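You operate a simulated robot arm through the tools that you are given. There is no shell and no other tool.

The job below is to be done with a simulated robot arm. You get a single attempt, and the scene is never put back.

## Task
Switch off at the green frame, park the plug and move the container to OUT.
Fine: at the cold rack; off before the plug is pulled; the plug goes on the green pad; green slider to FREE before the container is lifted. The other containers, switches, sliders and plugs stay as they are.

Only the result counts: the job must be done as asked and must still hold three seconds after the hand-in. Knocking over, shifting, dropping, spilling or breaking anything else fails it.

## Robot
A 7-joint arm with a two-finger parallel gripper, fixed in place. Base frame: the origin is at the foot of the arm, x ahead of it, y to its left, z up; the work surface is at about z = 0.76. Readings come in m, rad, newtons and seconds.
Its first joint turns from -2.304 to 2.304 rad. Payload 3.91 kg.
Tool frame: the origin (TCP) lies between the finger pads and is the grasp point; the fingertips stand 0.03 m ahead of it; z points along the fingers, y is the line along which they close. Largest opening 0.11 m; finger width 0.02, thickness 0.01; the body of the gripper, 0.048 by 0.112 m, starts 0.055 m behind the TCP.
Orientation is that of the tool frame in the base frame, as a unit quaternion [x, y, z, w]. With the fingers straight down and closing along the base's y, the tool's x points along the base's -x, its y along +y and its z along -z.

## Interface
- The arm moves only by the tool nudge_tool. Its argument "motion" is a list of rows, each a list of 3 entries, a list of its own where there are three numbers: the shift along the tool's x, y, z in m, then the turn, a rotation vector about the tool's x, y, z in degrees, then the finger opening in m, from 0 to 0.11. In form: [[[x, y, z], [ax, ay, az], fingers], ...]. A call has 1 to 20 rows; each row shifts and turns the commanded pose from where the row before left it, along the tool's axes as they then stand. Each row takes 0.2 s and may step no farther than 0.05 m and 0.15 rad from the row before; otherwise, or with a gripper value out of range, the whole call is refused. Where a pose cannot be reached the arm comes as near as it can. A force on the tool above 40 N (or 10 N above the force at the start of the call, whichever is more), or a blocked arm, ends the call early, and 0.2 s more pass. The fingers move at their own pace (about 0.108 m/s each) and stop on an object; they squeeze with about 37 N. The grip force told is the motor's: it shows also when the fingers shut on nothing. Time passes only in rows, and 0.2 s behind the last, so rows that do not move let the fingers close. The reply holds the time, the measured pose of the TCP, the force on the tool along the base axes, the opening and the grip force, in the units named above and with some noise, with the torque about the TCP (base axes, N m) and any sound that the robot's microphone picked up.
- Cameras (640 x 400 px; columns grow to the right, rows downward): "scene" is fixed at [0.4014, 0.6509, 1.3245]; the picture's right is [0.15, 0.99, 0.00], its down [0.93, -0.14, -0.35] and it looks along [-0.35, 0.05, -0.94] (base axes); focal length 222 px, centre (320, 200). "wrist" rides on the gripper at [0.072, 0.017, -0.103] in the tool frame; the picture's right is [-0.23, 0.97, 0.00], its down [-0.76, -0.18, -0.62] and it looks along [-0.61, -0.14, 0.78] (tool axes); focal length 222 px, centre (320, 200). There is no depth. A picture from a camera that has moved, and an enlarged one, comes with that camera's place and axes in the base frame and with its lens.
- camera(camera): a new picture of that camera. It takes no simulated time.
- enlarge(camera, box): a new picture of the part [left, top, right, bottom] of that camera's present view, enlarged. It takes no simulated time.
- finish_job(): hands the job in; it is judged then, once.

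Places have to be worked out from the pictures, the camera data and where the tool is seen. Open the gripper and draw the arm clear of the work before you hand the job in, unless the task says otherwise.

The tools are called after "Emit:" as a command line: name --argument value ..., lists and objects as JSON in quotes. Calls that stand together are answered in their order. nudge_tool: Moves the arm, as the interface text tells. Its arguments: {"type":"object","properties":{"motion":{"type":"array"}},"required":["motion"]} The other tools are called the same way: camera (camera) takes a picture; enlarge (camera, box) takes an enlarged picture of a part of a camera's view; finish_job () hands the job in.

At the start:

```text
time_s: 0.0
position: [0.1099, 0.5367, 0.9915]
tcp_rot: [0.0, 1.0, 0.001, 0.001]
wrist_force: [0.2, 0.9, 0.6]
wrist_torque: [-0.03, 0.02, -0.02]
finger_gap: 0.11
gripper_force: 0.1
```

scene: 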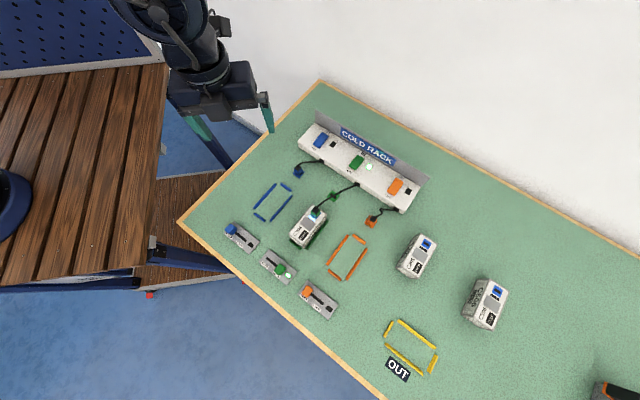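
wrist: 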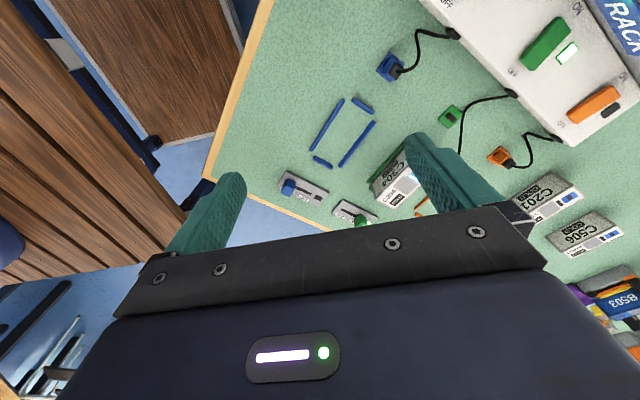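

I'll start by looking closely at the scene from the fixed camera to locate the switch, plug, pad, slider and container.

Emit:
enlarge --camera "scene" --box '[260, 90, 440, 220]'

Emit:
enlarge --camera "scene" --box '[210, 170, 370, 330]'

Emit:
enlarge --camera "scene" --box '[360, 220, 640, 400]'

Emit:
enlarge --camera "wrist" --box '[260, 0, 640, 260]'

```text
3.08 times, centred on (350, 155) of scene
camera zoom: at [0.4014, 0.6509, 1.3245], right [0.15, 0.99, 0.0], down [0.93, -0.14, -0.35], along [-0.35, 0.05, -0.94], focal length 684 px, centre (228, 338)
```

zoom: 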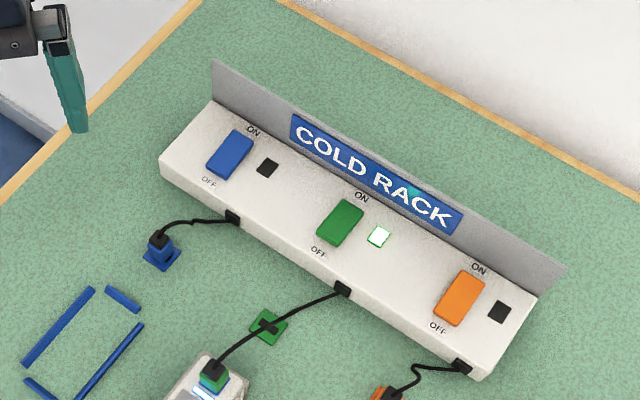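

```text
2.50 times, centred on (290, 250) of scene
camera zoom: at [0.4014, 0.6509, 1.3245], right [0.15, 0.99, 0.0], down [0.93, -0.14, -0.35], along [-0.35, 0.05, -0.94], focal length 556 px, centre (395, 75)
```

zoom: 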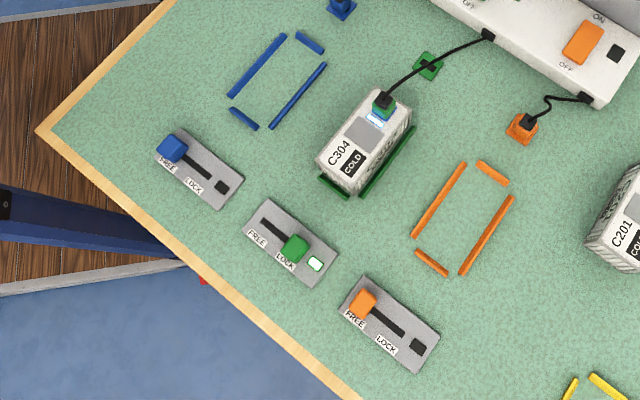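

```text
2.22 times, centred on (500, 310) of scene
camera zoom: at [0.4014, 0.6509, 1.3245], right [0.15, 0.99, 0.0], down [0.93, -0.14, -0.35], along [-0.35, 0.05, -0.94], focal length 494 px, centre (-80, -44)
```

zoom: 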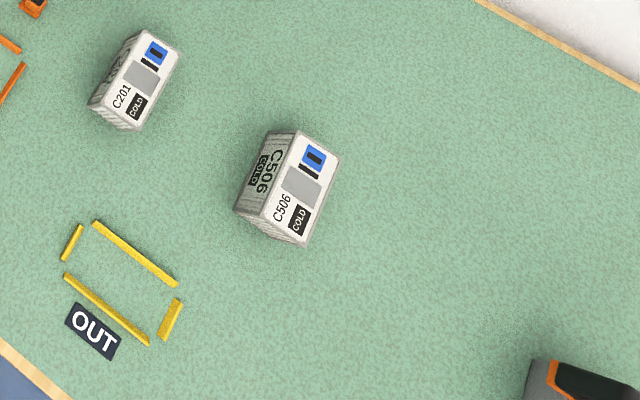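

```text
1.54 times, centred on (450, 130) of wrist
camera zoom: at [0.0375, 0.5541, 1.0946], right [0.23, 0.97, 0.0], down [0.76, -0.18, 0.62], along [0.61, -0.14, -0.78], focal length 342 px, centre (120, 308)
```

zoom: 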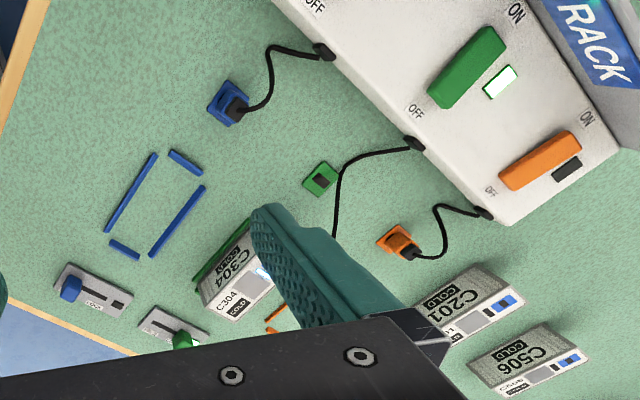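

The pictures put the green switch near (0.13, 0.785), the green pad near (0.186, 0.717), the container near (0.265, 0.642), the green slider knob near (0.356, 0.562) and OUT near (0.559, 0.827). The rack row runs along about 45°. I'll turn the tool 45° in place so its closing line follows the row, and check that the arm can do it.

Emit:
nudge_tool --motion '[[[0, 0, 0], [0, 0, 7.5], 0.11], [[0, 0, 0], [0, 0, 7.5], 0.11], [[0, 0, 0], [0, 0, 7.5], 0.11], [[0, 0, 0], [0, 0, 7.5], 0.11], [[0, 0, 0], [0, 0, 7.5], 0.11], [[0, 0, 0], [0, 0, 7.5], 0.11]]'

```text
time_s: 1.4
position: [0.1103, 0.5377, 0.9927]
tcp_rot: [0.385, 0.923, 0.001, -0.001]
wrist_force: [0.5, -0.7, 0.5]
wrist_torque: [-0.01, -0.05, -0.02]
finger_gap: 0.1104
gripper_force: 0.1
```

The turn worked: the tool's y now points along (0.71, 0.70). Next I move above the area between the rack and the container to look down with the wrist camera.

Emit:
nudge_tool --motion '[[[0.0, 0.045, -0.01], [0, 0, 0], 0.11], [[0.0, 0.045, -0.01], [0, 0, 0], 0.11], [[0.0, 0.045, -0.01], [0, 0, 0], 0.11], [[0.0, 0.045, -0.01], [0, 0, 0], 0.11], [[0, 0, 0], [0, 0, 0], 0.11]]'

Emit:
camera --camera "wrist"

Emit:
camera --camera "scene"

```text
time_s: 2.6
position: [0.2383, 0.6661, 1.0325]
tcp_rot: [0.383, 0.924, 0.0, -0.001]
wrist_force: [0.1, 0.6, -0.2]
wrist_torque: [0.02, 0.02, 0.02]
finger_gap: 0.1102
gripper_force: 0.0
```

```text
taken
camera wrist: at [0.199, 0.7288, 1.1354], right [0.85, 0.53, 0.0], down [0.41, -0.66, 0.62], along [0.33, -0.53, -0.78], focal length 222 px, centre (320, 200)
```

wrist: 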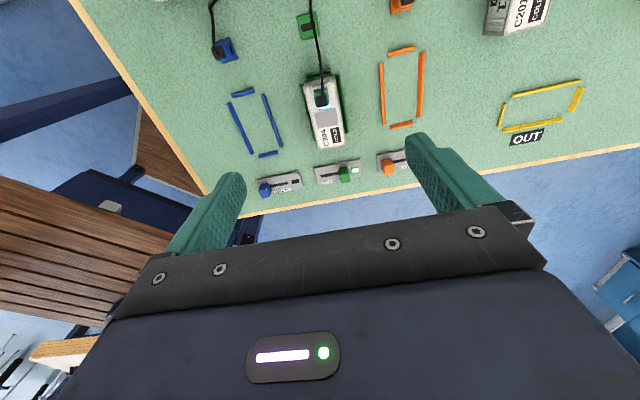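

```text
taken
```

scene: 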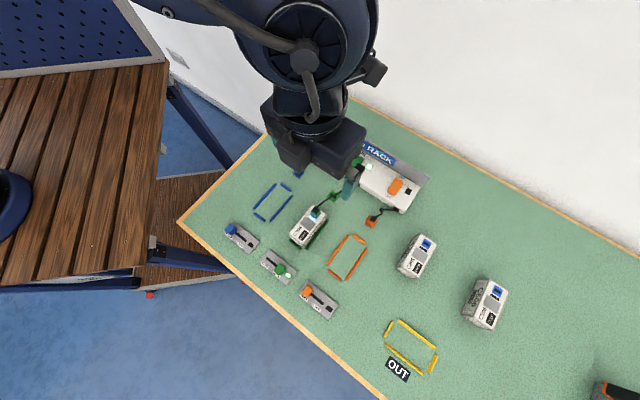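

The wrist view now covers the container, plug, pad and slider. I enlarge those parts for precise pixel readings.

Emit:
enlarge --camera "wrist" --box '[270, 0, 390, 80]'

Emit:
enlarge --camera "wrist" --box '[250, 60, 430, 200]'

Emit:
enlarge --camera "wrist" --box '[470, 50, 610, 160]'

Emit:
enlarge --camera "scene" --box '[270, 180, 350, 260]'

```text
5.00 times, centred on (330, 40) of wrist
camera zoom: at [0.199, 0.7288, 1.1354], right [0.85, 0.53, 0.0], down [0.41, -0.66, 0.62], along [0.33, -0.53, -0.78], focal length 1111 px, centre (270, 1000)
```

zoom: 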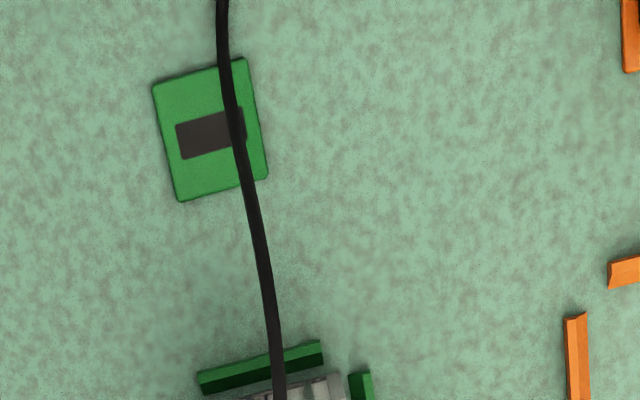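

```text
2.86 times, centred on (340, 130) of wrist
camera zoom: at [0.199, 0.7288, 1.1354], right [0.85, 0.53, 0.0], down [0.41, -0.66, 0.62], along [0.33, -0.53, -0.78], focal length 635 px, centre (263, 400)
```

zoom: 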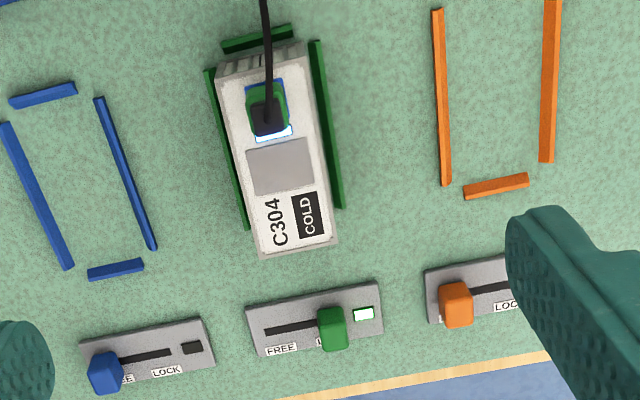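

```text
3.64 times, centred on (540, 105) of wrist
camera zoom: at [0.199, 0.7288, 1.1354], right [0.85, 0.53, 0.0], down [0.41, -0.66, 0.62], along [0.33, -0.53, -0.78], focal length 808 px, centre (-480, 546)
```

zoom: 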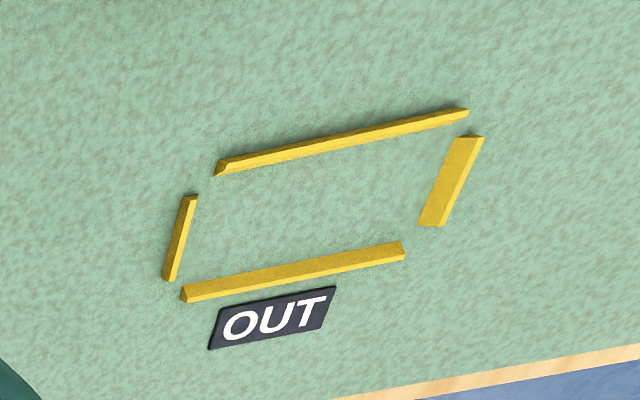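

```text
5.00 times, centred on (310, 220) of scene
camera zoom: at [0.4014, 0.6509, 1.3245], right [0.15, 0.99, 0.0], down [0.93, -0.14, -0.35], along [-0.35, 0.05, -0.94], focal length 1111 px, centre (370, 100)
```

zoom: 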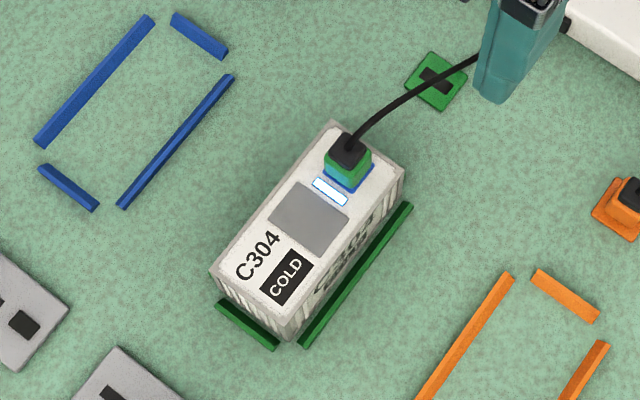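

Triangulation puts the container top at z≈0.81, with the container about 0.093 × 0.043 m and centred at (0.266, 0.642). The plug top is at about z 0.84 near (0.2425, 0.664), and the green rocker is centred at (0.110, 0.795) with z≈0.795. I move above the front of the rack for a closer look at the rocker.

Emit:
nudge_tool --motion '[[[0.035, 0.001, 0.02], [0, 0, 0], 0.11], [[0.035, 0.001, 0.02], [0, 0, 0], 0.11], [[0.03, 0.001, 0.015], [0, 0, 0], 0.11], [[0, 0, 0], [0, 0, 0], 0.11]]'

Emit:
camera --camera "wrist"

Emit:
enlarge --camera "wrist" --box '[230, 0, 410, 140]'

Emit:
camera --camera "scene"

```text
time_s: 3.6
position: [0.1684, 0.739, 0.9782]
tcp_rot: [0.382, 0.924, 0.0, -0.001]
wrist_force: [0.0, -0.1, -0.9]
wrist_torque: [-0.01, -0.01, 0.02]
finger_gap: 0.1102
gripper_force: 0.1
```

```text
taken
camera wrist: at [0.129, 0.8021, 1.0808], right [0.85, 0.53, 0.0], down [0.41, -0.67, 0.62], along [0.33, -0.53, -0.78], focal length 222 px, centre (320, 200)
```

wrist: 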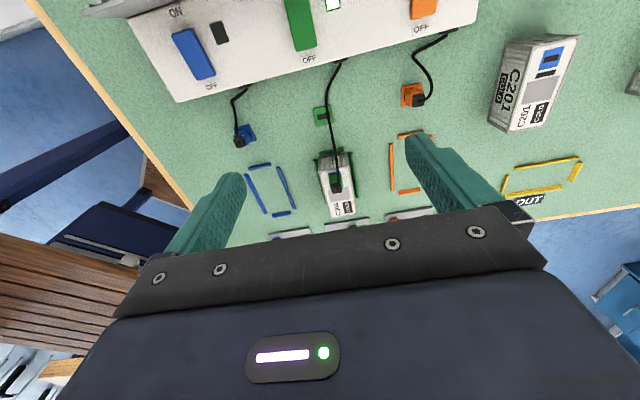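

```text
2.86 times, centred on (320, 70) of wrist
camera zoom: at [0.129, 0.8021, 1.0808], right [0.85, 0.53, 0.0], down [0.41, -0.67, 0.62], along [0.33, -0.53, -0.78], focal length 635 px, centre (320, 571)
```

zoom: 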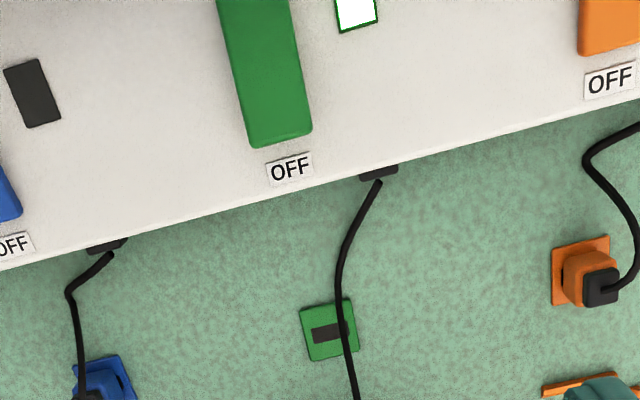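

```text
taken
```

scene: 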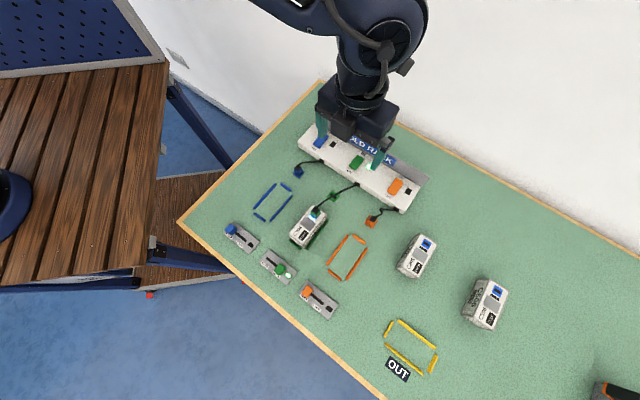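

The rocker's OFF end is raised, at about (0.129, 0.778, 0.803), and the rack's back panel tops out near z 0.84. I close the fingers and hover over a spot just inside the OFF end, at about (0.121, 0.786).

Emit:
nudge_tool --motion '[[[0.0222, 0, 0.02], [0, 0, 0], 0.0], [[0.0222, 0, 0.03], [0, 0, 0], 0.0], [[0.0222, 0, 0.03], [0, 0, 0], 0.0], [[0, 0, 0.02], [0, 0, 0], 0.0], [[0, 0, 0], [0, 0, 0], 0.0]]'

Emit:
camera --camera "wrist"

Emit:
enlarge --camera "scene" --box '[290, 90, 430, 220]'

```text
time_s: 4.8
position: [0.122, 0.7854, 0.8757]
tcp_rot: [0.383, 0.924, 0.0, -0.001]
wrist_force: [-0.1, 0.3, 0.3]
wrist_torque: [0.02, -0.01, 0.02]
finger_gap: 0.0
gripper_force: 37.0
```

```text
taken
camera wrist: at [0.0826, 0.8482, 0.9792], right [0.85, 0.53, 0.0], down [0.41, -0.67, 0.62], along [0.33, -0.53, -0.78], focal length 222 px, centre (320, 200)
```

wrist: 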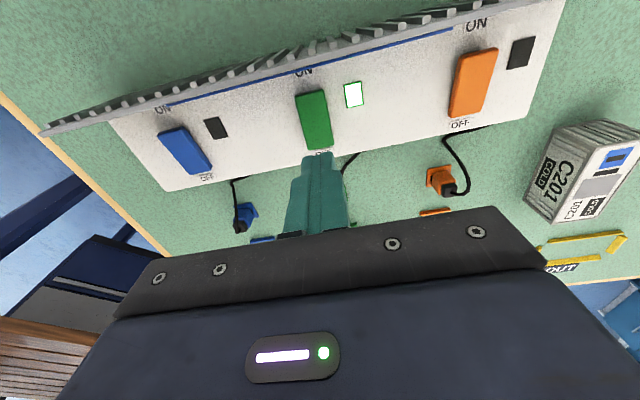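

```text
3.08 times, centred on (360, 155) of scene
camera zoom: at [0.4014, 0.6509, 1.3245], right [0.15, 0.99, 0.0], down [0.93, -0.14, -0.35], along [-0.35, 0.05, -0.94], focal length 684 px, centre (197, 338)
```

zoom: 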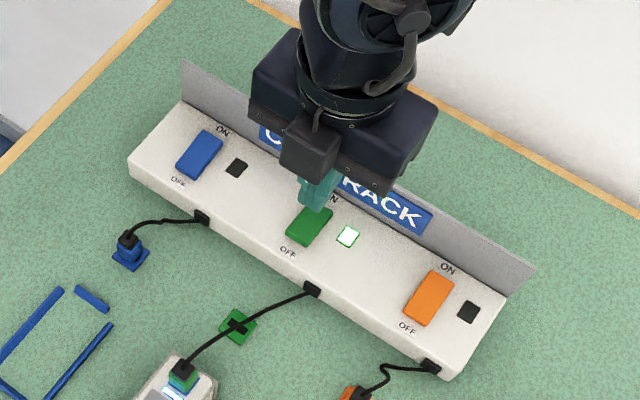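

The fingertips line up with the OFF half of the rocker in both views. I lower slowly to press it, watching force and sound.

Emit:
nudge_tool --motion '[[[0, 0, 0.02], [0, 0, 0], 0.0], [[0, 0, 0.015], [0, 0, 0], 0.0], [[0, 0, 0.005], [0, 0, 0], 0.0], [[0, 0, 0.004], [0, 0, 0], 0.0], [[0, 0, 0.004], [0, 0, 0], 0.0]]'

Emit:
camera --camera "wrist"

Emit:
enlarge --camera "scene" --box '[320, 120, 410, 200]'

```text
time_s: 6.0
position: [0.1221, 0.7855, 0.8306]
tcp_rot: [0.382, 0.924, 0.002, 0.0]
wrist_force: [1.3, -5.3, 12.0]
wrist_torque: [-0.12, 0.05, -0.01]
finger_gap: 0.0003
gripper_force: 36.8
```

```text
taken
camera wrist: at [0.0826, 0.8478, 0.9327], right [0.85, 0.53, 0.0], down [0.41, -0.67, 0.62], along [0.33, -0.53, -0.78], focal length 222 px, centre (320, 200)
```

wrist: 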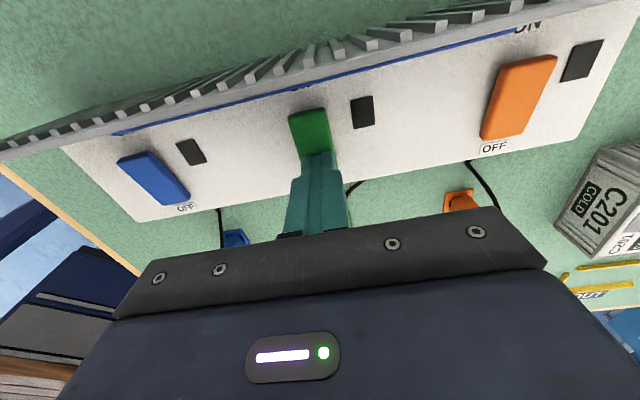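

```text
5.00 times, centred on (365, 160) of scene
camera zoom: at [0.4014, 0.6509, 1.3245], right [0.15, 0.99, 0.0], down [0.93, -0.14, -0.35], along [-0.35, 0.05, -0.94], focal length 1111 px, centre (95, 400)
```

zoom: 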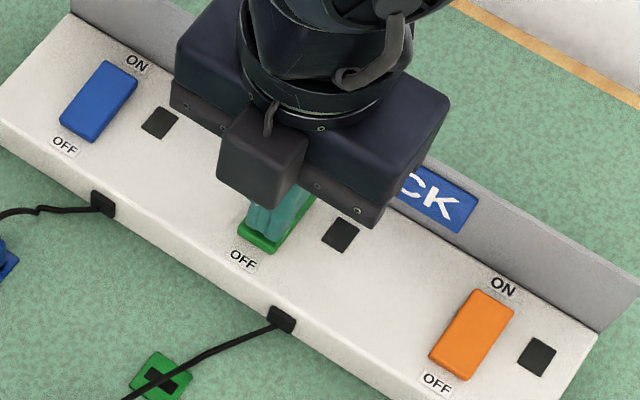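

The lamp has gone dark with 12 N on the tool, so the switch has flipped. I lift away and check that it stays off.

Emit:
nudge_tool --motion '[[[0, 0, -0.02], [0, 0, 0], 0.0], [[0, 0, -0.04], [0, 0, 0], 0.0], [[-0.03, 0, -0.03], [0, 0, 0], 0.06], [[-0.03, 0, 0.0], [0, 0, 0], 0.06], [[0, 0, 0], [0, 0, 0], 0.06]]'

Emit:
camera --camera "wrist"

Emit:
enlarge --camera "scene" --box '[290, 110, 410, 220]'

```text
time_s: 7.2
position: [0.164, 0.741, 0.9194]
tcp_rot: [0.382, 0.924, 0.0, 0.001]
wrist_force: [1.3, -0.3, -0.1]
wrist_torque: [0.02, -0.02, -0.01]
finger_gap: 0.06
gripper_force: 0.0
```

```text
taken
camera wrist: at [0.1251, 0.8052, 1.0225], right [0.85, 0.53, 0.0], down [0.41, -0.66, 0.62], along [0.33, -0.53, -0.78], focal length 222 px, centre (320, 200)
```

wrist: 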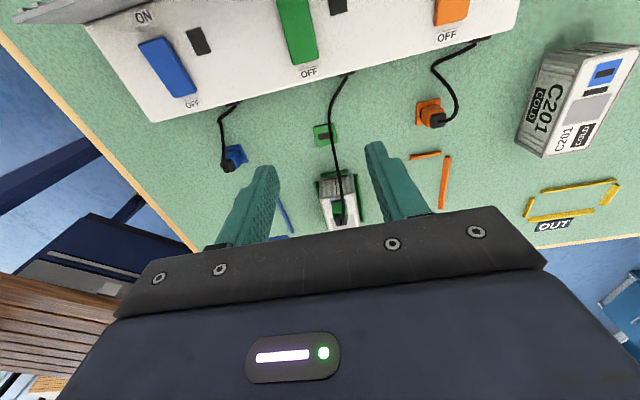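

```text
3.64 times, centred on (350, 165) of scene
camera zoom: at [0.4014, 0.6509, 1.3245], right [0.15, 0.99, 0.0], down [0.93, -0.14, -0.35], along [-0.35, 0.05, -0.94], focal length 808 px, centre (211, 327)
```

zoom: 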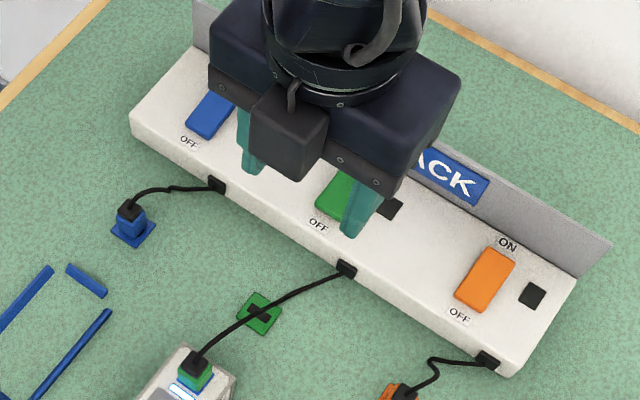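

The lamp stays dark, so the switch is off. Now I move above the plug on the container, at about (0.2425, 0.664), keeping the height, and look at it from close range.

Emit:
nudge_tool --motion '[[[-0.04, 0, 0], [0, 0, 0], 0.06], [[-0.04, 0, 0], [0, 0, 0], 0.06], [[-0.03, 0, 0], [0, 0, 0], 0.06], [[0, 0, 0], [0, 0, 0], 0.06]]'

Emit:
camera --camera "wrist"

Emit:
enlarge --camera "wrist" --box '[260, 80, 400, 200]'

Emit:
enlarge --camera "scene" --box '[270, 170, 370, 260]'

```text
time_s: 8.2
position: [0.2409, 0.6636, 0.9187]
tcp_rot: [0.383, 0.924, 0.002, -0.001]
wrist_force: [0.4, 0.6, 0.0]
wrist_torque: [0.01, -0.03, 0.01]
finger_gap: 0.0599
gripper_force: 0.1
```

```text
taken
camera wrist: at [0.2018, 0.7266, 1.0215], right [0.85, 0.53, 0.0], down [0.41, -0.67, 0.62], along [0.33, -0.53, -0.78], focal length 222 px, centre (320, 200)
```

wrist: 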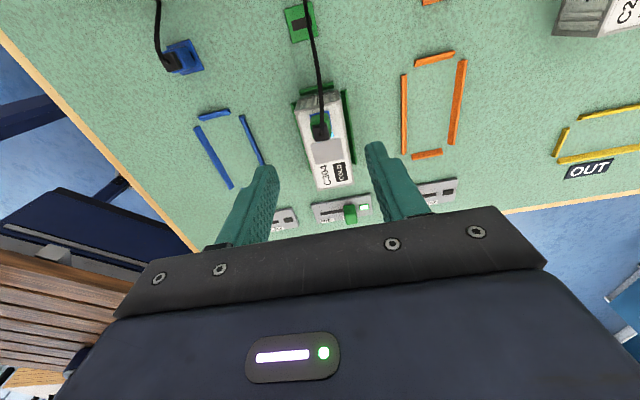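

```text
3.33 times, centred on (330, 140) of wrist
camera zoom: at [0.2018, 0.7266, 1.0215], right [0.85, 0.53, 0.0], down [0.41, -0.67, 0.62], along [0.33, -0.53, -0.78], focal length 740 px, centre (287, 400)
```

zoom: 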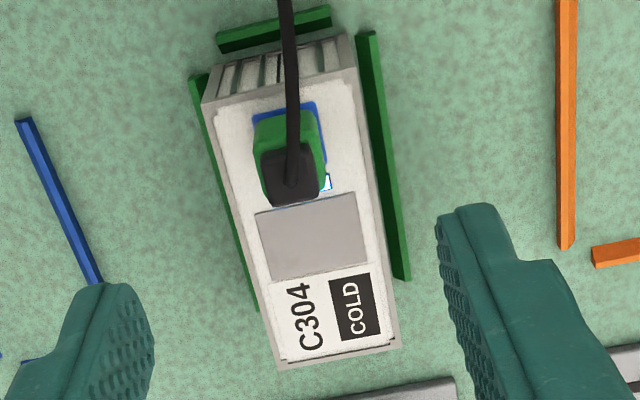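

```text
4.44 times, centred on (320, 215) of scene
camera zoom: at [0.4014, 0.6509, 1.3245], right [0.15, 0.99, 0.0], down [0.93, -0.14, -0.35], along [-0.35, 0.05, -0.94], focal length 988 px, centre (320, 133)
```

zoom: 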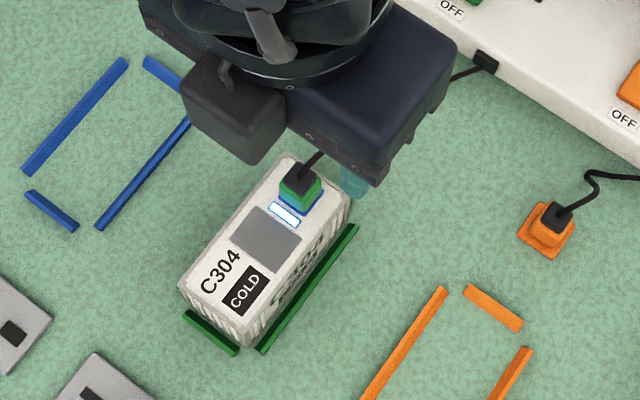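

The plug body is about 18 mm wide and centred near (0.243, 0.6645), about 1 mm from directly under the TCP. I lower until the fingertips are a few millimetres above the container top (z≈0.81), straddling the plug.

Emit:
nudge_tool --motion '[[[-0.001, 0.0012, 0.03], [0, 0, 0], 0.05], [[0, 0, 0.025], [0, 0, 0], 0.04], [[0, 0, 0.014], [0, 0, 0], 0.04], [[0, 0, 0], [0, 0, 0], 0.04]]'

Emit:
camera --camera "wrist"

Emit:
enlarge --camera "wrist" --box '[260, 80, 400, 200]'

Emit:
enlarge --camera "scene" --box '[270, 180, 350, 250]'

```text
time_s: 9.2
position: [0.243, 0.6642, 0.8503]
tcp_rot: [0.382, 0.924, 0.0, -0.001]
wrist_force: [0.7, 0.2, -1.1]
wrist_torque: [0.03, 0.0, 0.04]
finger_gap: 0.0399
gripper_force: 0.0
```

```text
taken
camera wrist: at [0.2039, 0.7269, 0.953], right [0.85, 0.53, 0.0], down [0.41, -0.67, 0.62], along [0.33, -0.53, -0.78], focal length 222 px, centre (320, 200)
```

wrist: 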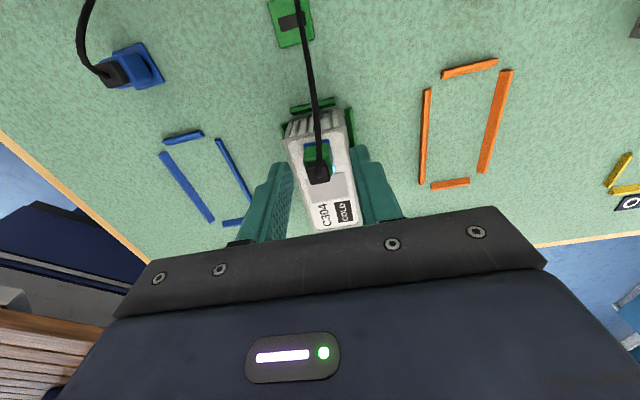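

```text
3.33 times, centred on (330, 140) of wrist
camera zoom: at [0.2039, 0.7269, 0.953], right [0.85, 0.53, 0.0], down [0.41, -0.67, 0.62], along [0.33, -0.53, -0.78], focal length 740 px, centre (287, 400)
```

zoom: 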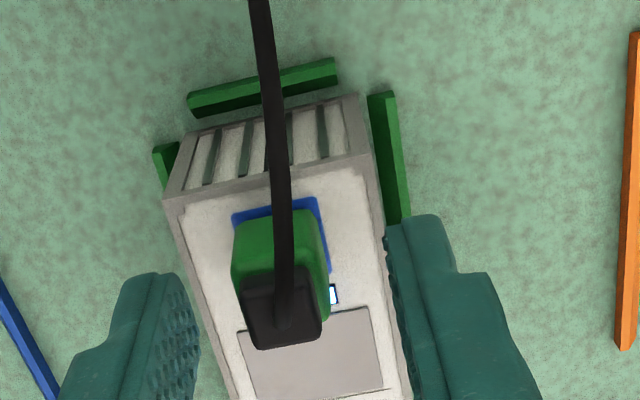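

```text
5.71 times, centred on (310, 215) of scene
camera zoom: at [0.4014, 0.6509, 1.3245], right [0.15, 0.99, 0.0], down [0.93, -0.14, -0.35], along [-0.35, 0.05, -0.94], focal length 1270 px, centre (377, 114)
```

zoom: 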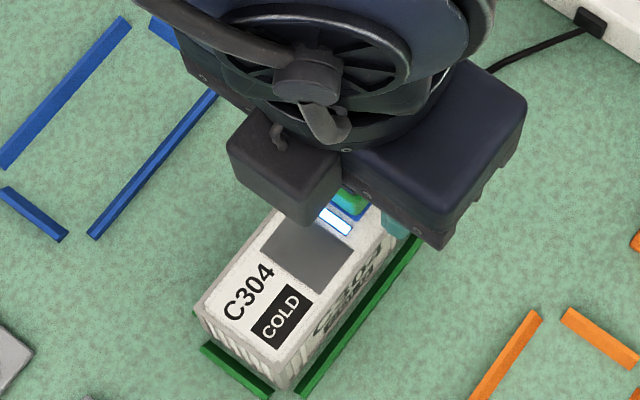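

The plug sits about 1 mm to the negative tool-y side of centre, and the tips are at about z 0.820. I correct that, lower 4 mm more and close on the plug.

Emit:
nudge_tool --motion '[[[0.0005, -0.001, 0.004], [0, 0, 0], 0.04], [[0, 0, 0], [0, 0, 0], 0.03], [[0, 0, 0], [0, 0, 0], 0.0], [[0, 0, 0], [0, 0, 0], 0.0]]'

Emit:
enlarge --camera "wrist" --box '[260, 80, 400, 200]'

```text
time_s: 10.2
position: [0.2431, 0.6628, 0.8461]
tcp_rot: [0.383, 0.924, 0.0, 0.0]
wrist_force: [-0.4, -0.1, -0.5]
wrist_torque: [-0.02, -0.01, 0.04]
finger_gap: 0.0167
gripper_force: 37.0
```

```text
3.33 times, centred on (330, 140) of wrist
camera zoom: at [0.2028, 0.7266, 0.9489], right [0.85, 0.53, 0.0], down [0.41, -0.66, 0.62], along [0.33, -0.53, -0.78], focal length 740 px, centre (287, 400)
```

zoom: 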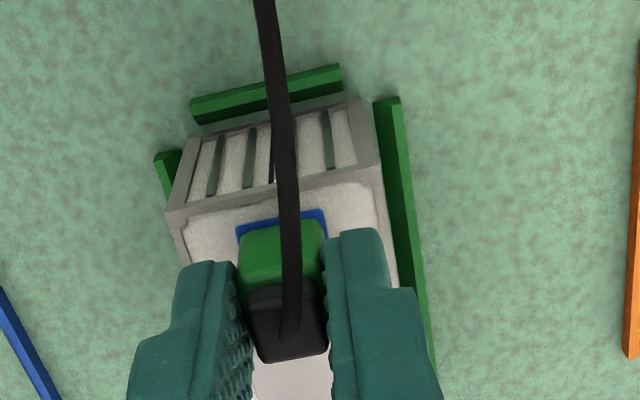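

The plug is gripped at a 16.7 mm gap with hardly any side force. I pull straight up in small steps, watching the force.

Emit:
nudge_tool --motion '[[[0, 0, -0.003], [0, 0, 0], 0.0], [[0, 0, -0.003], [0, 0, 0], 0.0], [[0, 0, -0.004], [0, 0, 0], 0.0], [[0, 0, -0.005], [0, 0, 0], 0.0], [[0, 0, -0.01], [0, 0, 0], 0.0], [[0, 0, -0.015], [0, 0, 0], 0.0]]'

Emit:
enlarge --camera "wrist" --box '[240, 60, 400, 200]'

Emit:
enlarge --camera "scene" --box '[270, 150, 370, 250]'

```text
time_s: 11.6
position: [0.2418, 0.6646, 0.886]
tcp_rot: [0.383, 0.924, 0.001, -0.002]
wrist_force: [-0.7, -0.1, -0.6]
wrist_torque: [-0.01, 0.0, 0.02]
finger_gap: 0.0167
gripper_force: 36.9
```

```text
2.86 times, centred on (320, 130) of wrist
camera zoom: at [0.2026, 0.7274, 0.9889], right [0.85, 0.53, 0.0], down [0.41, -0.66, 0.62], along [0.33, -0.53, -0.78], focal length 635 px, centre (320, 400)
```

zoom: 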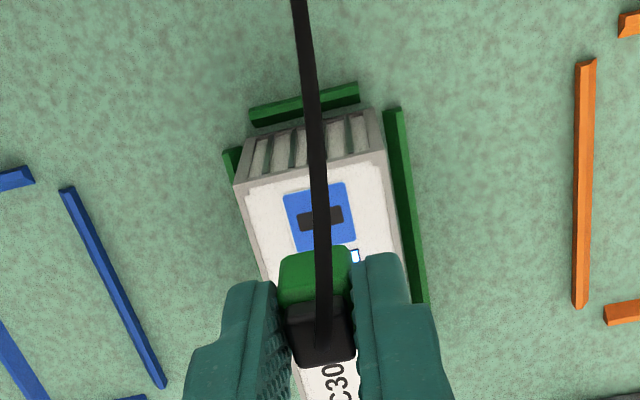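

```text
4.00 times, centred on (320, 200) of scene
camera zoom: at [0.4014, 0.6509, 1.3245], right [0.15, 0.99, 0.0], down [0.93, -0.14, -0.35], along [-0.35, 0.05, -0.94], focal length 889 px, centre (320, 200)
```

zoom: 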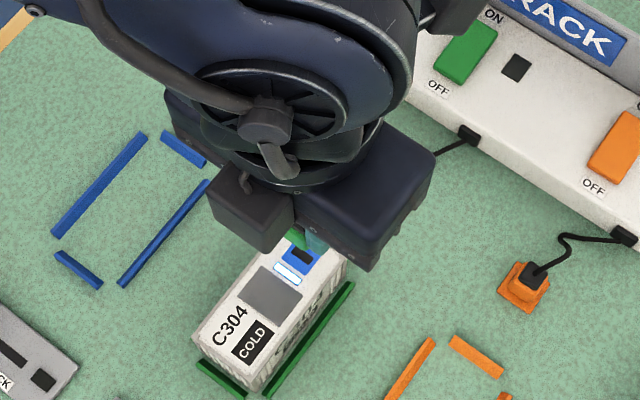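

The plug came out cleanly, and the socket and the pad slot share the same orientation, so no turn is needed. I carry the plug above the green pad, at about (0.188, 0.7185), and look before lowering.

Emit:
nudge_tool --motion '[[[0.038, 0, 0], [0, 0, 0], 0.0], [[0.038, 0, 0], [0, 0, 0], 0.0], [[0, 0, 0], [0, 0, 0], 0.0]]'

Emit:
camera --camera "wrist"

Emit:
enlarge --camera "wrist" --box '[240, 60, 400, 200]'

Emit:
enlarge --camera "scene" --box '[290, 150, 390, 250]'

```text
time_s: 12.4
position: [0.1864, 0.7183, 0.8839]
tcp_rot: [0.382, 0.924, 0.0, -0.001]
wrist_force: [-0.6, 0.1, -0.1]
wrist_torque: [0.01, -0.02, -0.02]
finger_gap: 0.017
gripper_force: 36.8
```

```text
taken
camera wrist: at [0.1476, 0.7818, 0.9873], right [0.85, 0.53, 0.0], down [0.41, -0.66, 0.62], along [0.33, -0.53, -0.78], focal length 222 px, centre (320, 200)
```

wrist: 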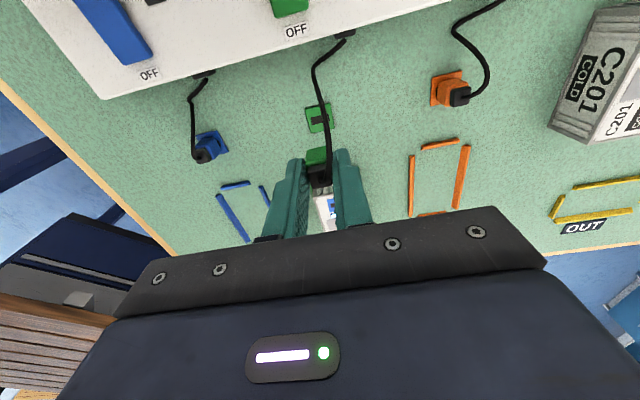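

```text
2.86 times, centred on (320, 130) of wrist
camera zoom: at [0.1476, 0.7818, 0.9873], right [0.85, 0.53, 0.0], down [0.41, -0.66, 0.62], along [0.33, -0.53, -0.78], focal length 635 px, centre (320, 400)
```

zoom: 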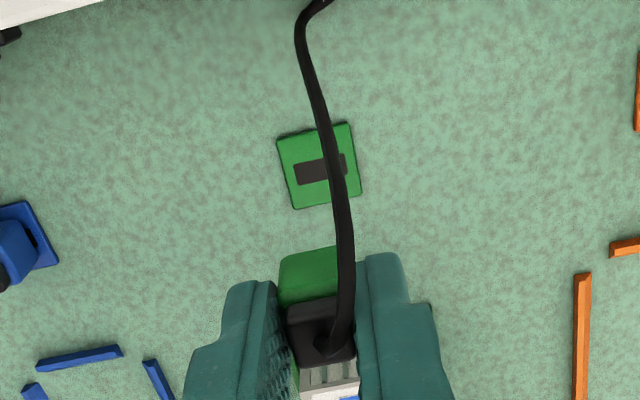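

```text
4.00 times, centred on (340, 200) of scene
camera zoom: at [0.4014, 0.6509, 1.3245], right [0.15, 0.99, 0.0], down [0.93, -0.14, -0.35], along [-0.35, 0.05, -0.94], focal length 889 px, centre (240, 200)
```

zoom: 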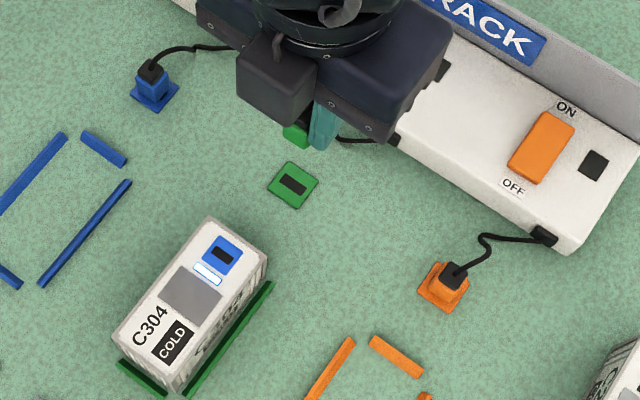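

The pad lies right under the TCP, and comparing travel with the scene view suggests about 1 mm more along tool x. I lower most of the way and look again before touching down.

Emit:
nudge_tool --motion '[[[0.001, 0, 0.03], [0, 0, 0], 0.0], [[0, 0, 0.025], [0, 0, 0], 0.0], [[0, 0, 0.015], [0, 0, 0], 0.0], [[0, 0, 0], [0, 0, 0], 0.0]]'

Emit:
enlarge --camera "wrist" --box '[240, 60, 400, 200]'

Emit:
enlarge --camera "scene" --box '[300, 160, 360, 220]'

```text
time_s: 13.4
position: [0.1873, 0.7162, 0.815]
tcp_rot: [0.383, 0.924, 0.001, 0.0]
wrist_force: [-0.8, -0.6, 0.1]
wrist_torque: [-0.02, -0.01, 0.02]
finger_gap: 0.0167
gripper_force: 37.0
```

```text
2.86 times, centred on (320, 130) of wrist
camera zoom: at [0.1485, 0.7803, 0.9175], right [0.85, 0.53, 0.0], down [0.41, -0.67, 0.62], along [0.33, -0.53, -0.78], focal length 635 px, centre (320, 400)
```

zoom: 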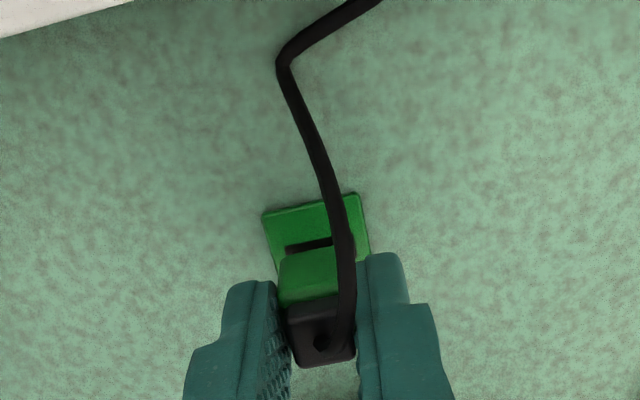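

```text
6.67 times, centred on (330, 190) of scene
camera zoom: at [0.4014, 0.6509, 1.3245], right [0.15, 0.99, 0.0], down [0.93, -0.14, -0.35], along [-0.35, 0.05, -0.94], focal length 1481 px, centre (253, 267)
```

zoom: 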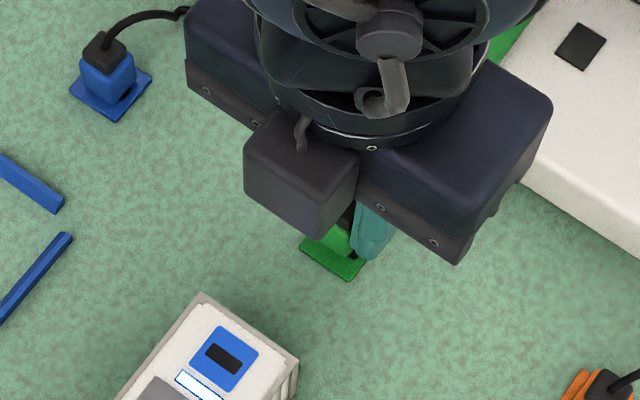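

The arm settled about 2 mm short along tool x. The visible pad edge puts the pad centre about 2 mm toward tool +x. I correct this, lower a little and look once more.

Emit:
nudge_tool --motion '[[[0.002, 0, 0.0], [0, 0, 0], 0.0], [[0, 0, 0.005], [0, 0, 0], 0.0], [[0, 0, 0], [0, 0, 0], 0.0]]'

Emit:
enlarge --camera "wrist" --box '[270, 100, 370, 180]'

Emit:
enlarge --camera "scene" --box '[300, 160, 360, 220]'

```text
time_s: 14.2
position: [0.1859, 0.719, 0.8095]
tcp_rot: [0.383, 0.924, 0.0, 0.0]
wrist_force: [0.0, -0.4, -0.1]
wrist_torque: [0.02, 0.0, 0.0]
finger_gap: 0.0169
gripper_force: 36.9
```

```text
5.00 times, centred on (320, 140) of wrist
camera zoom: at [0.147, 0.7824, 0.9126], right [0.85, 0.53, 0.0], down [0.41, -0.66, 0.62], along [0.33, -0.53, -0.78], focal length 1111 px, centre (320, 500)
```

zoom: 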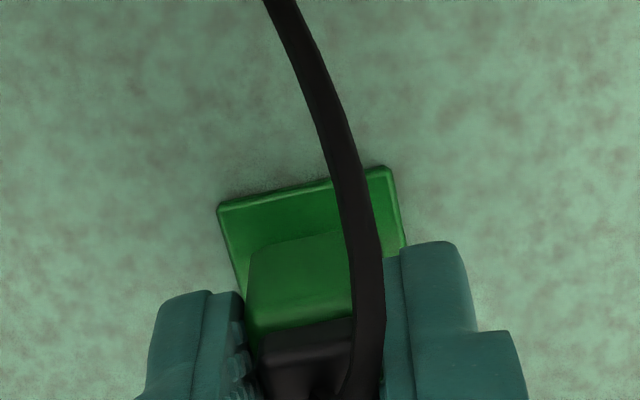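

```text
6.67 times, centred on (330, 190) of scene
camera zoom: at [0.4014, 0.6509, 1.3245], right [0.15, 0.99, 0.0], down [0.93, -0.14, -0.35], along [-0.35, 0.05, -0.94], focal length 1481 px, centre (253, 267)
```

zoom: 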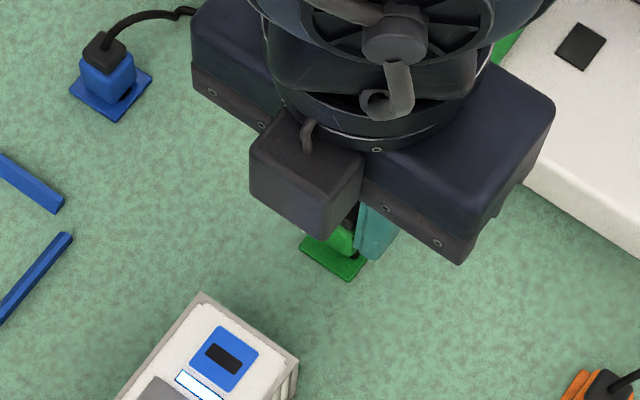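

The pad centre is now within about 1 mm of the TCP in both directions. I lower in 2 mm steps and watch for contact force.

Emit:
nudge_tool --motion '[[[0, 0.0004, 0.002], [0, 0, 0], 0.0], [[0, 0, 0.002], [0, 0, 0], 0.0], [[0, 0, 0.002], [0, 0, 0], 0.0]]'

Emit:
enlarge --camera "wrist" --box '[270, 100, 370, 180]'

```text
time_s: 15.0
position: [0.1857, 0.7196, 0.8049]
tcp_rot: [0.384, 0.924, 0.001, -0.001]
wrist_force: [0.1, 0.1, -0.3]
wrist_torque: [0.01, -0.03, -0.03]
finger_gap: 0.0169
gripper_force: 37.4
```

```text
5.00 times, centred on (320, 140) of wrist
camera zoom: at [0.1473, 0.7829, 0.9076], right [0.85, 0.53, 0.0], down [0.41, -0.66, 0.62], along [0.33, -0.53, -0.78], focal length 1111 px, centre (320, 500)
```

zoom: 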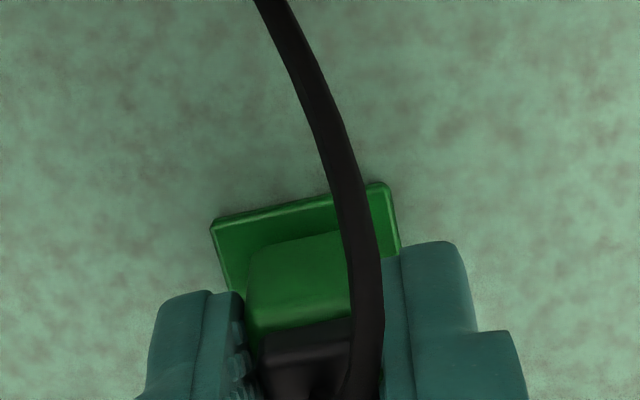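

No contact yet at TCP z 0.805, so I keep lowering in small steps.

Emit:
nudge_tool --motion '[[[0, 0, 0.002], [0, 0, 0], 0.0], [[0, 0, 0.0015], [0, 0, 0], 0.0], [[0, 0, 0.0015], [0, 0, 0], 0.0]]'

Emit:
enlarge --camera "wrist" --box '[270, 100, 370, 180]'

```text
time_s: 15.8
position: [0.1868, 0.7206, 0.8029]
tcp_rot: [0.382, 0.924, 0.001, -0.001]
wrist_force: [1.3, -11.5, 27.1]
wrist_torque: [-0.34, 0.01, -0.01]
finger_gap: 0.0168
gripper_force: 36.8
```

```text
5.00 times, centred on (320, 140) of wrist
camera zoom: at [0.1472, 0.7832, 0.9053], right [0.85, 0.53, 0.0], down [0.41, -0.67, 0.62], along [0.33, -0.53, -0.78], focal length 1111 px, centre (320, 500)
```

zoom: 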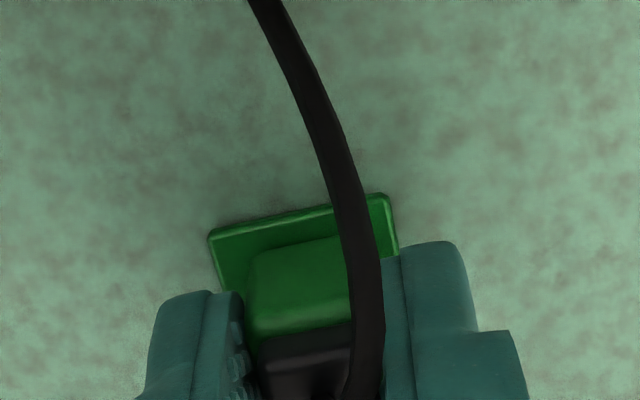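

Contact: 27 N upward at TCP z 0.803, which matches the plug seated on the pad, and the side-force ratio is the same as during the switch press, so it comes from arm compliance. I ease off the load slightly and check before releasing.

Emit:
nudge_tool --motion '[[[0, 0, -0.002], [0, 0, 0], 0.0], [[0, 0, 0], [0, 0, 0], 0.0]]'

Emit:
enlarge --camera "scene" --box '[310, 180, 350, 210]'

Emit:
enlarge --camera "wrist" --box '[290, 120, 350, 180]'

```text
time_s: 16.4
position: [0.1863, 0.7198, 0.8022]
tcp_rot: [0.383, 0.924, 0.002, 0.0]
wrist_force: [1.3, -0.2, 8.4]
wrist_torque: [0.06, -0.02, 0.0]
finger_gap: 0.0171
gripper_force: 37.1
```

```text
13.33 times, centred on (330, 195) of scene
camera zoom: at [0.4014, 0.6509, 1.3245], right [0.15, 0.99, 0.0], down [0.93, -0.14, -0.35], along [-0.35, 0.05, -0.94], focal length 2962 px, centre (187, 267)
```

zoom: 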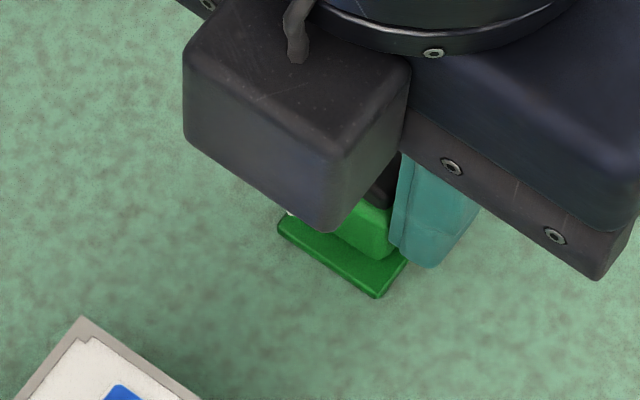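

```text
6.67 times, centred on (320, 150) of wrist
camera zoom: at [0.1472, 0.7831, 0.9052], right [0.85, 0.53, 0.0], down [0.41, -0.67, 0.62], along [0.33, -0.53, -0.78], focal length 1481 px, centre (320, 533)
```

zoom: 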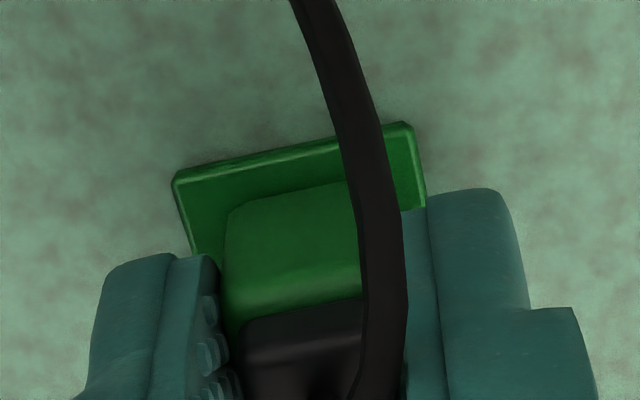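

The plug sits flush on the pad with an even margin of about 4 mm at the back, and the load is down to 8 N. I open the fingers and then rise straight up.

Emit:
nudge_tool --motion '[[[0, 0, -0.0005], [0, 0, 0], 0.03], [[0, 0, 0], [0, 0, 0], 0.045], [[0, 0, -0.01], [0, 0, 0], 0.045], [[0, 0, -0.03], [0, 0, 0], 0.045], [[0, 0, -0.04], [0, 0, 0], 0.045], [[0, 0, -0.03], [0, 0, 0], 0.045]]'

Emit:
enlarge --camera "wrist" --box '[240, 60, 400, 180]'

Emit:
enlarge --camera "scene" --box '[280, 150, 390, 230]'

```text
time_s: 17.8
position: [0.1853, 0.7213, 0.914]
tcp_rot: [0.383, 0.924, 0.0, 0.0]
wrist_force: [1.0, -0.7, -0.3]
wrist_torque: [-0.01, 0.02, 0.01]
finger_gap: 0.0451
gripper_force: 0.0
```

```text
3.33 times, centred on (320, 120) of wrist
camera zoom: at [0.1465, 0.7841, 1.016], right [0.85, 0.53, 0.0], down [0.41, -0.66, 0.62], along [0.33, -0.53, -0.78], focal length 740 px, centre (320, 467)
```

zoom: 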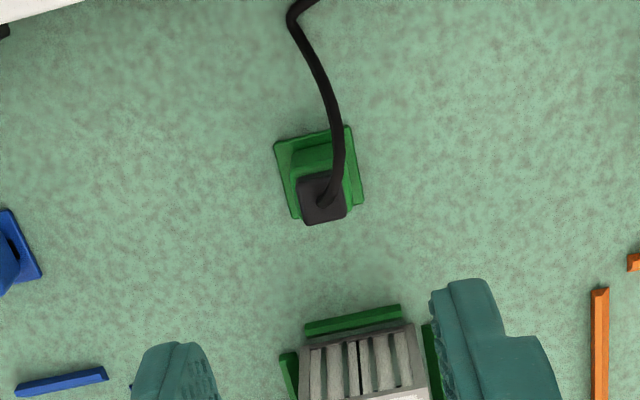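

```text
5.00 times, centred on (335, 190) of scene
camera zoom: at [0.4014, 0.6509, 1.3245], right [0.15, 0.99, 0.0], down [0.93, -0.14, -0.35], along [-0.35, 0.05, -0.94], focal length 1111 px, centre (245, 250)
```

zoom: 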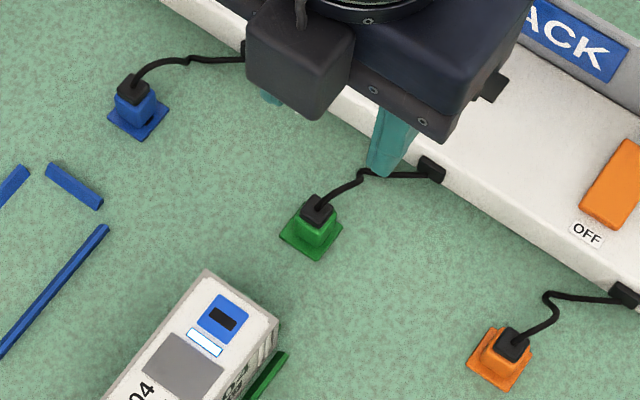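

The green plug stands on its pad just like the parked blue and orange ones. Next is the slider: I fly over the container at safe height to above the green slider knob, at about (0.356, 0.562), and look.

Emit:
nudge_tool --motion '[[[-0.04, 0.002, 0], [0, 0, 0], 0.05], [[-0.045, 0.002, 0], [0, 0, 0], 0.05], [[-0.045, 0.002, 0], [0, 0, 0], 0.05], [[-0.045, 0.002, 0], [0, 0, 0], 0.05], [[-0.04, 0, 0], [0, 0, 0], 0.05], [[0, 0, 0], [0, 0, 0], 0.05]]'

Emit:
camera --camera "wrist"

Emit:
enlarge --camera "wrist" --box '[240, 80, 400, 200]'

Emit:
enlarge --camera "scene" --box '[230, 220, 340, 310]'

```text
time_s: 19.2
position: [0.3436, 0.5703, 0.9117]
tcp_rot: [0.382, 0.924, 0.001, 0.0]
wrist_force: [-0.7, 0.3, 0.4]
wrist_torque: [0.01, 0.04, 0.01]
finger_gap: 0.0503
gripper_force: 0.0
```

```text
taken
camera wrist: at [0.3035, 0.6342, 1.0146], right [0.85, 0.53, 0.0], down [0.41, -0.66, 0.62], along [0.33, -0.53, -0.78], focal length 222 px, centre (320, 200)
```

wrist: 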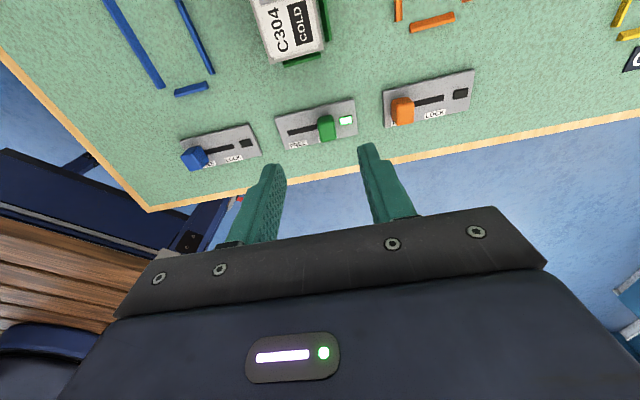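

```text
3.33 times, centred on (320, 140) of wrist
camera zoom: at [0.3035, 0.6342, 1.0146], right [0.85, 0.53, 0.0], down [0.41, -0.66, 0.62], along [0.33, -0.53, -0.78], focal length 740 px, centre (320, 400)
```

zoom: 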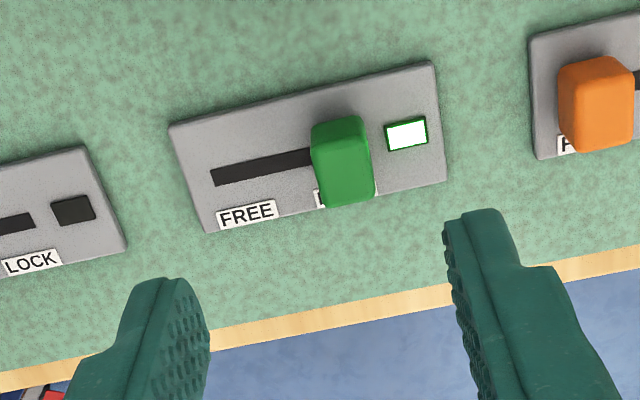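

```text
4.44 times, centred on (285, 265) of scene
camera zoom: at [0.4014, 0.6509, 1.3245], right [0.15, 0.99, 0.0], down [0.93, -0.14, -0.35], along [-0.35, 0.05, -0.94], focal length 988 px, centre (476, -89)
```

zoom: 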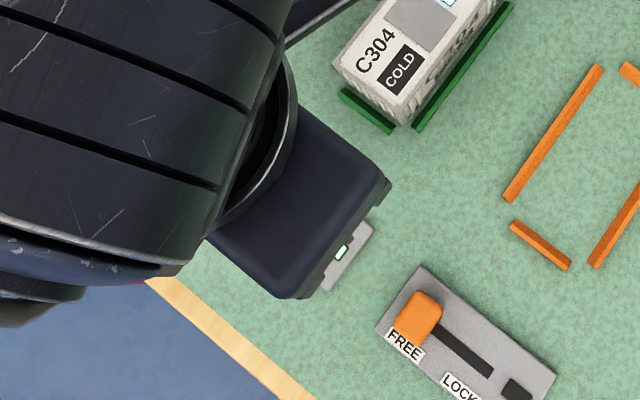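

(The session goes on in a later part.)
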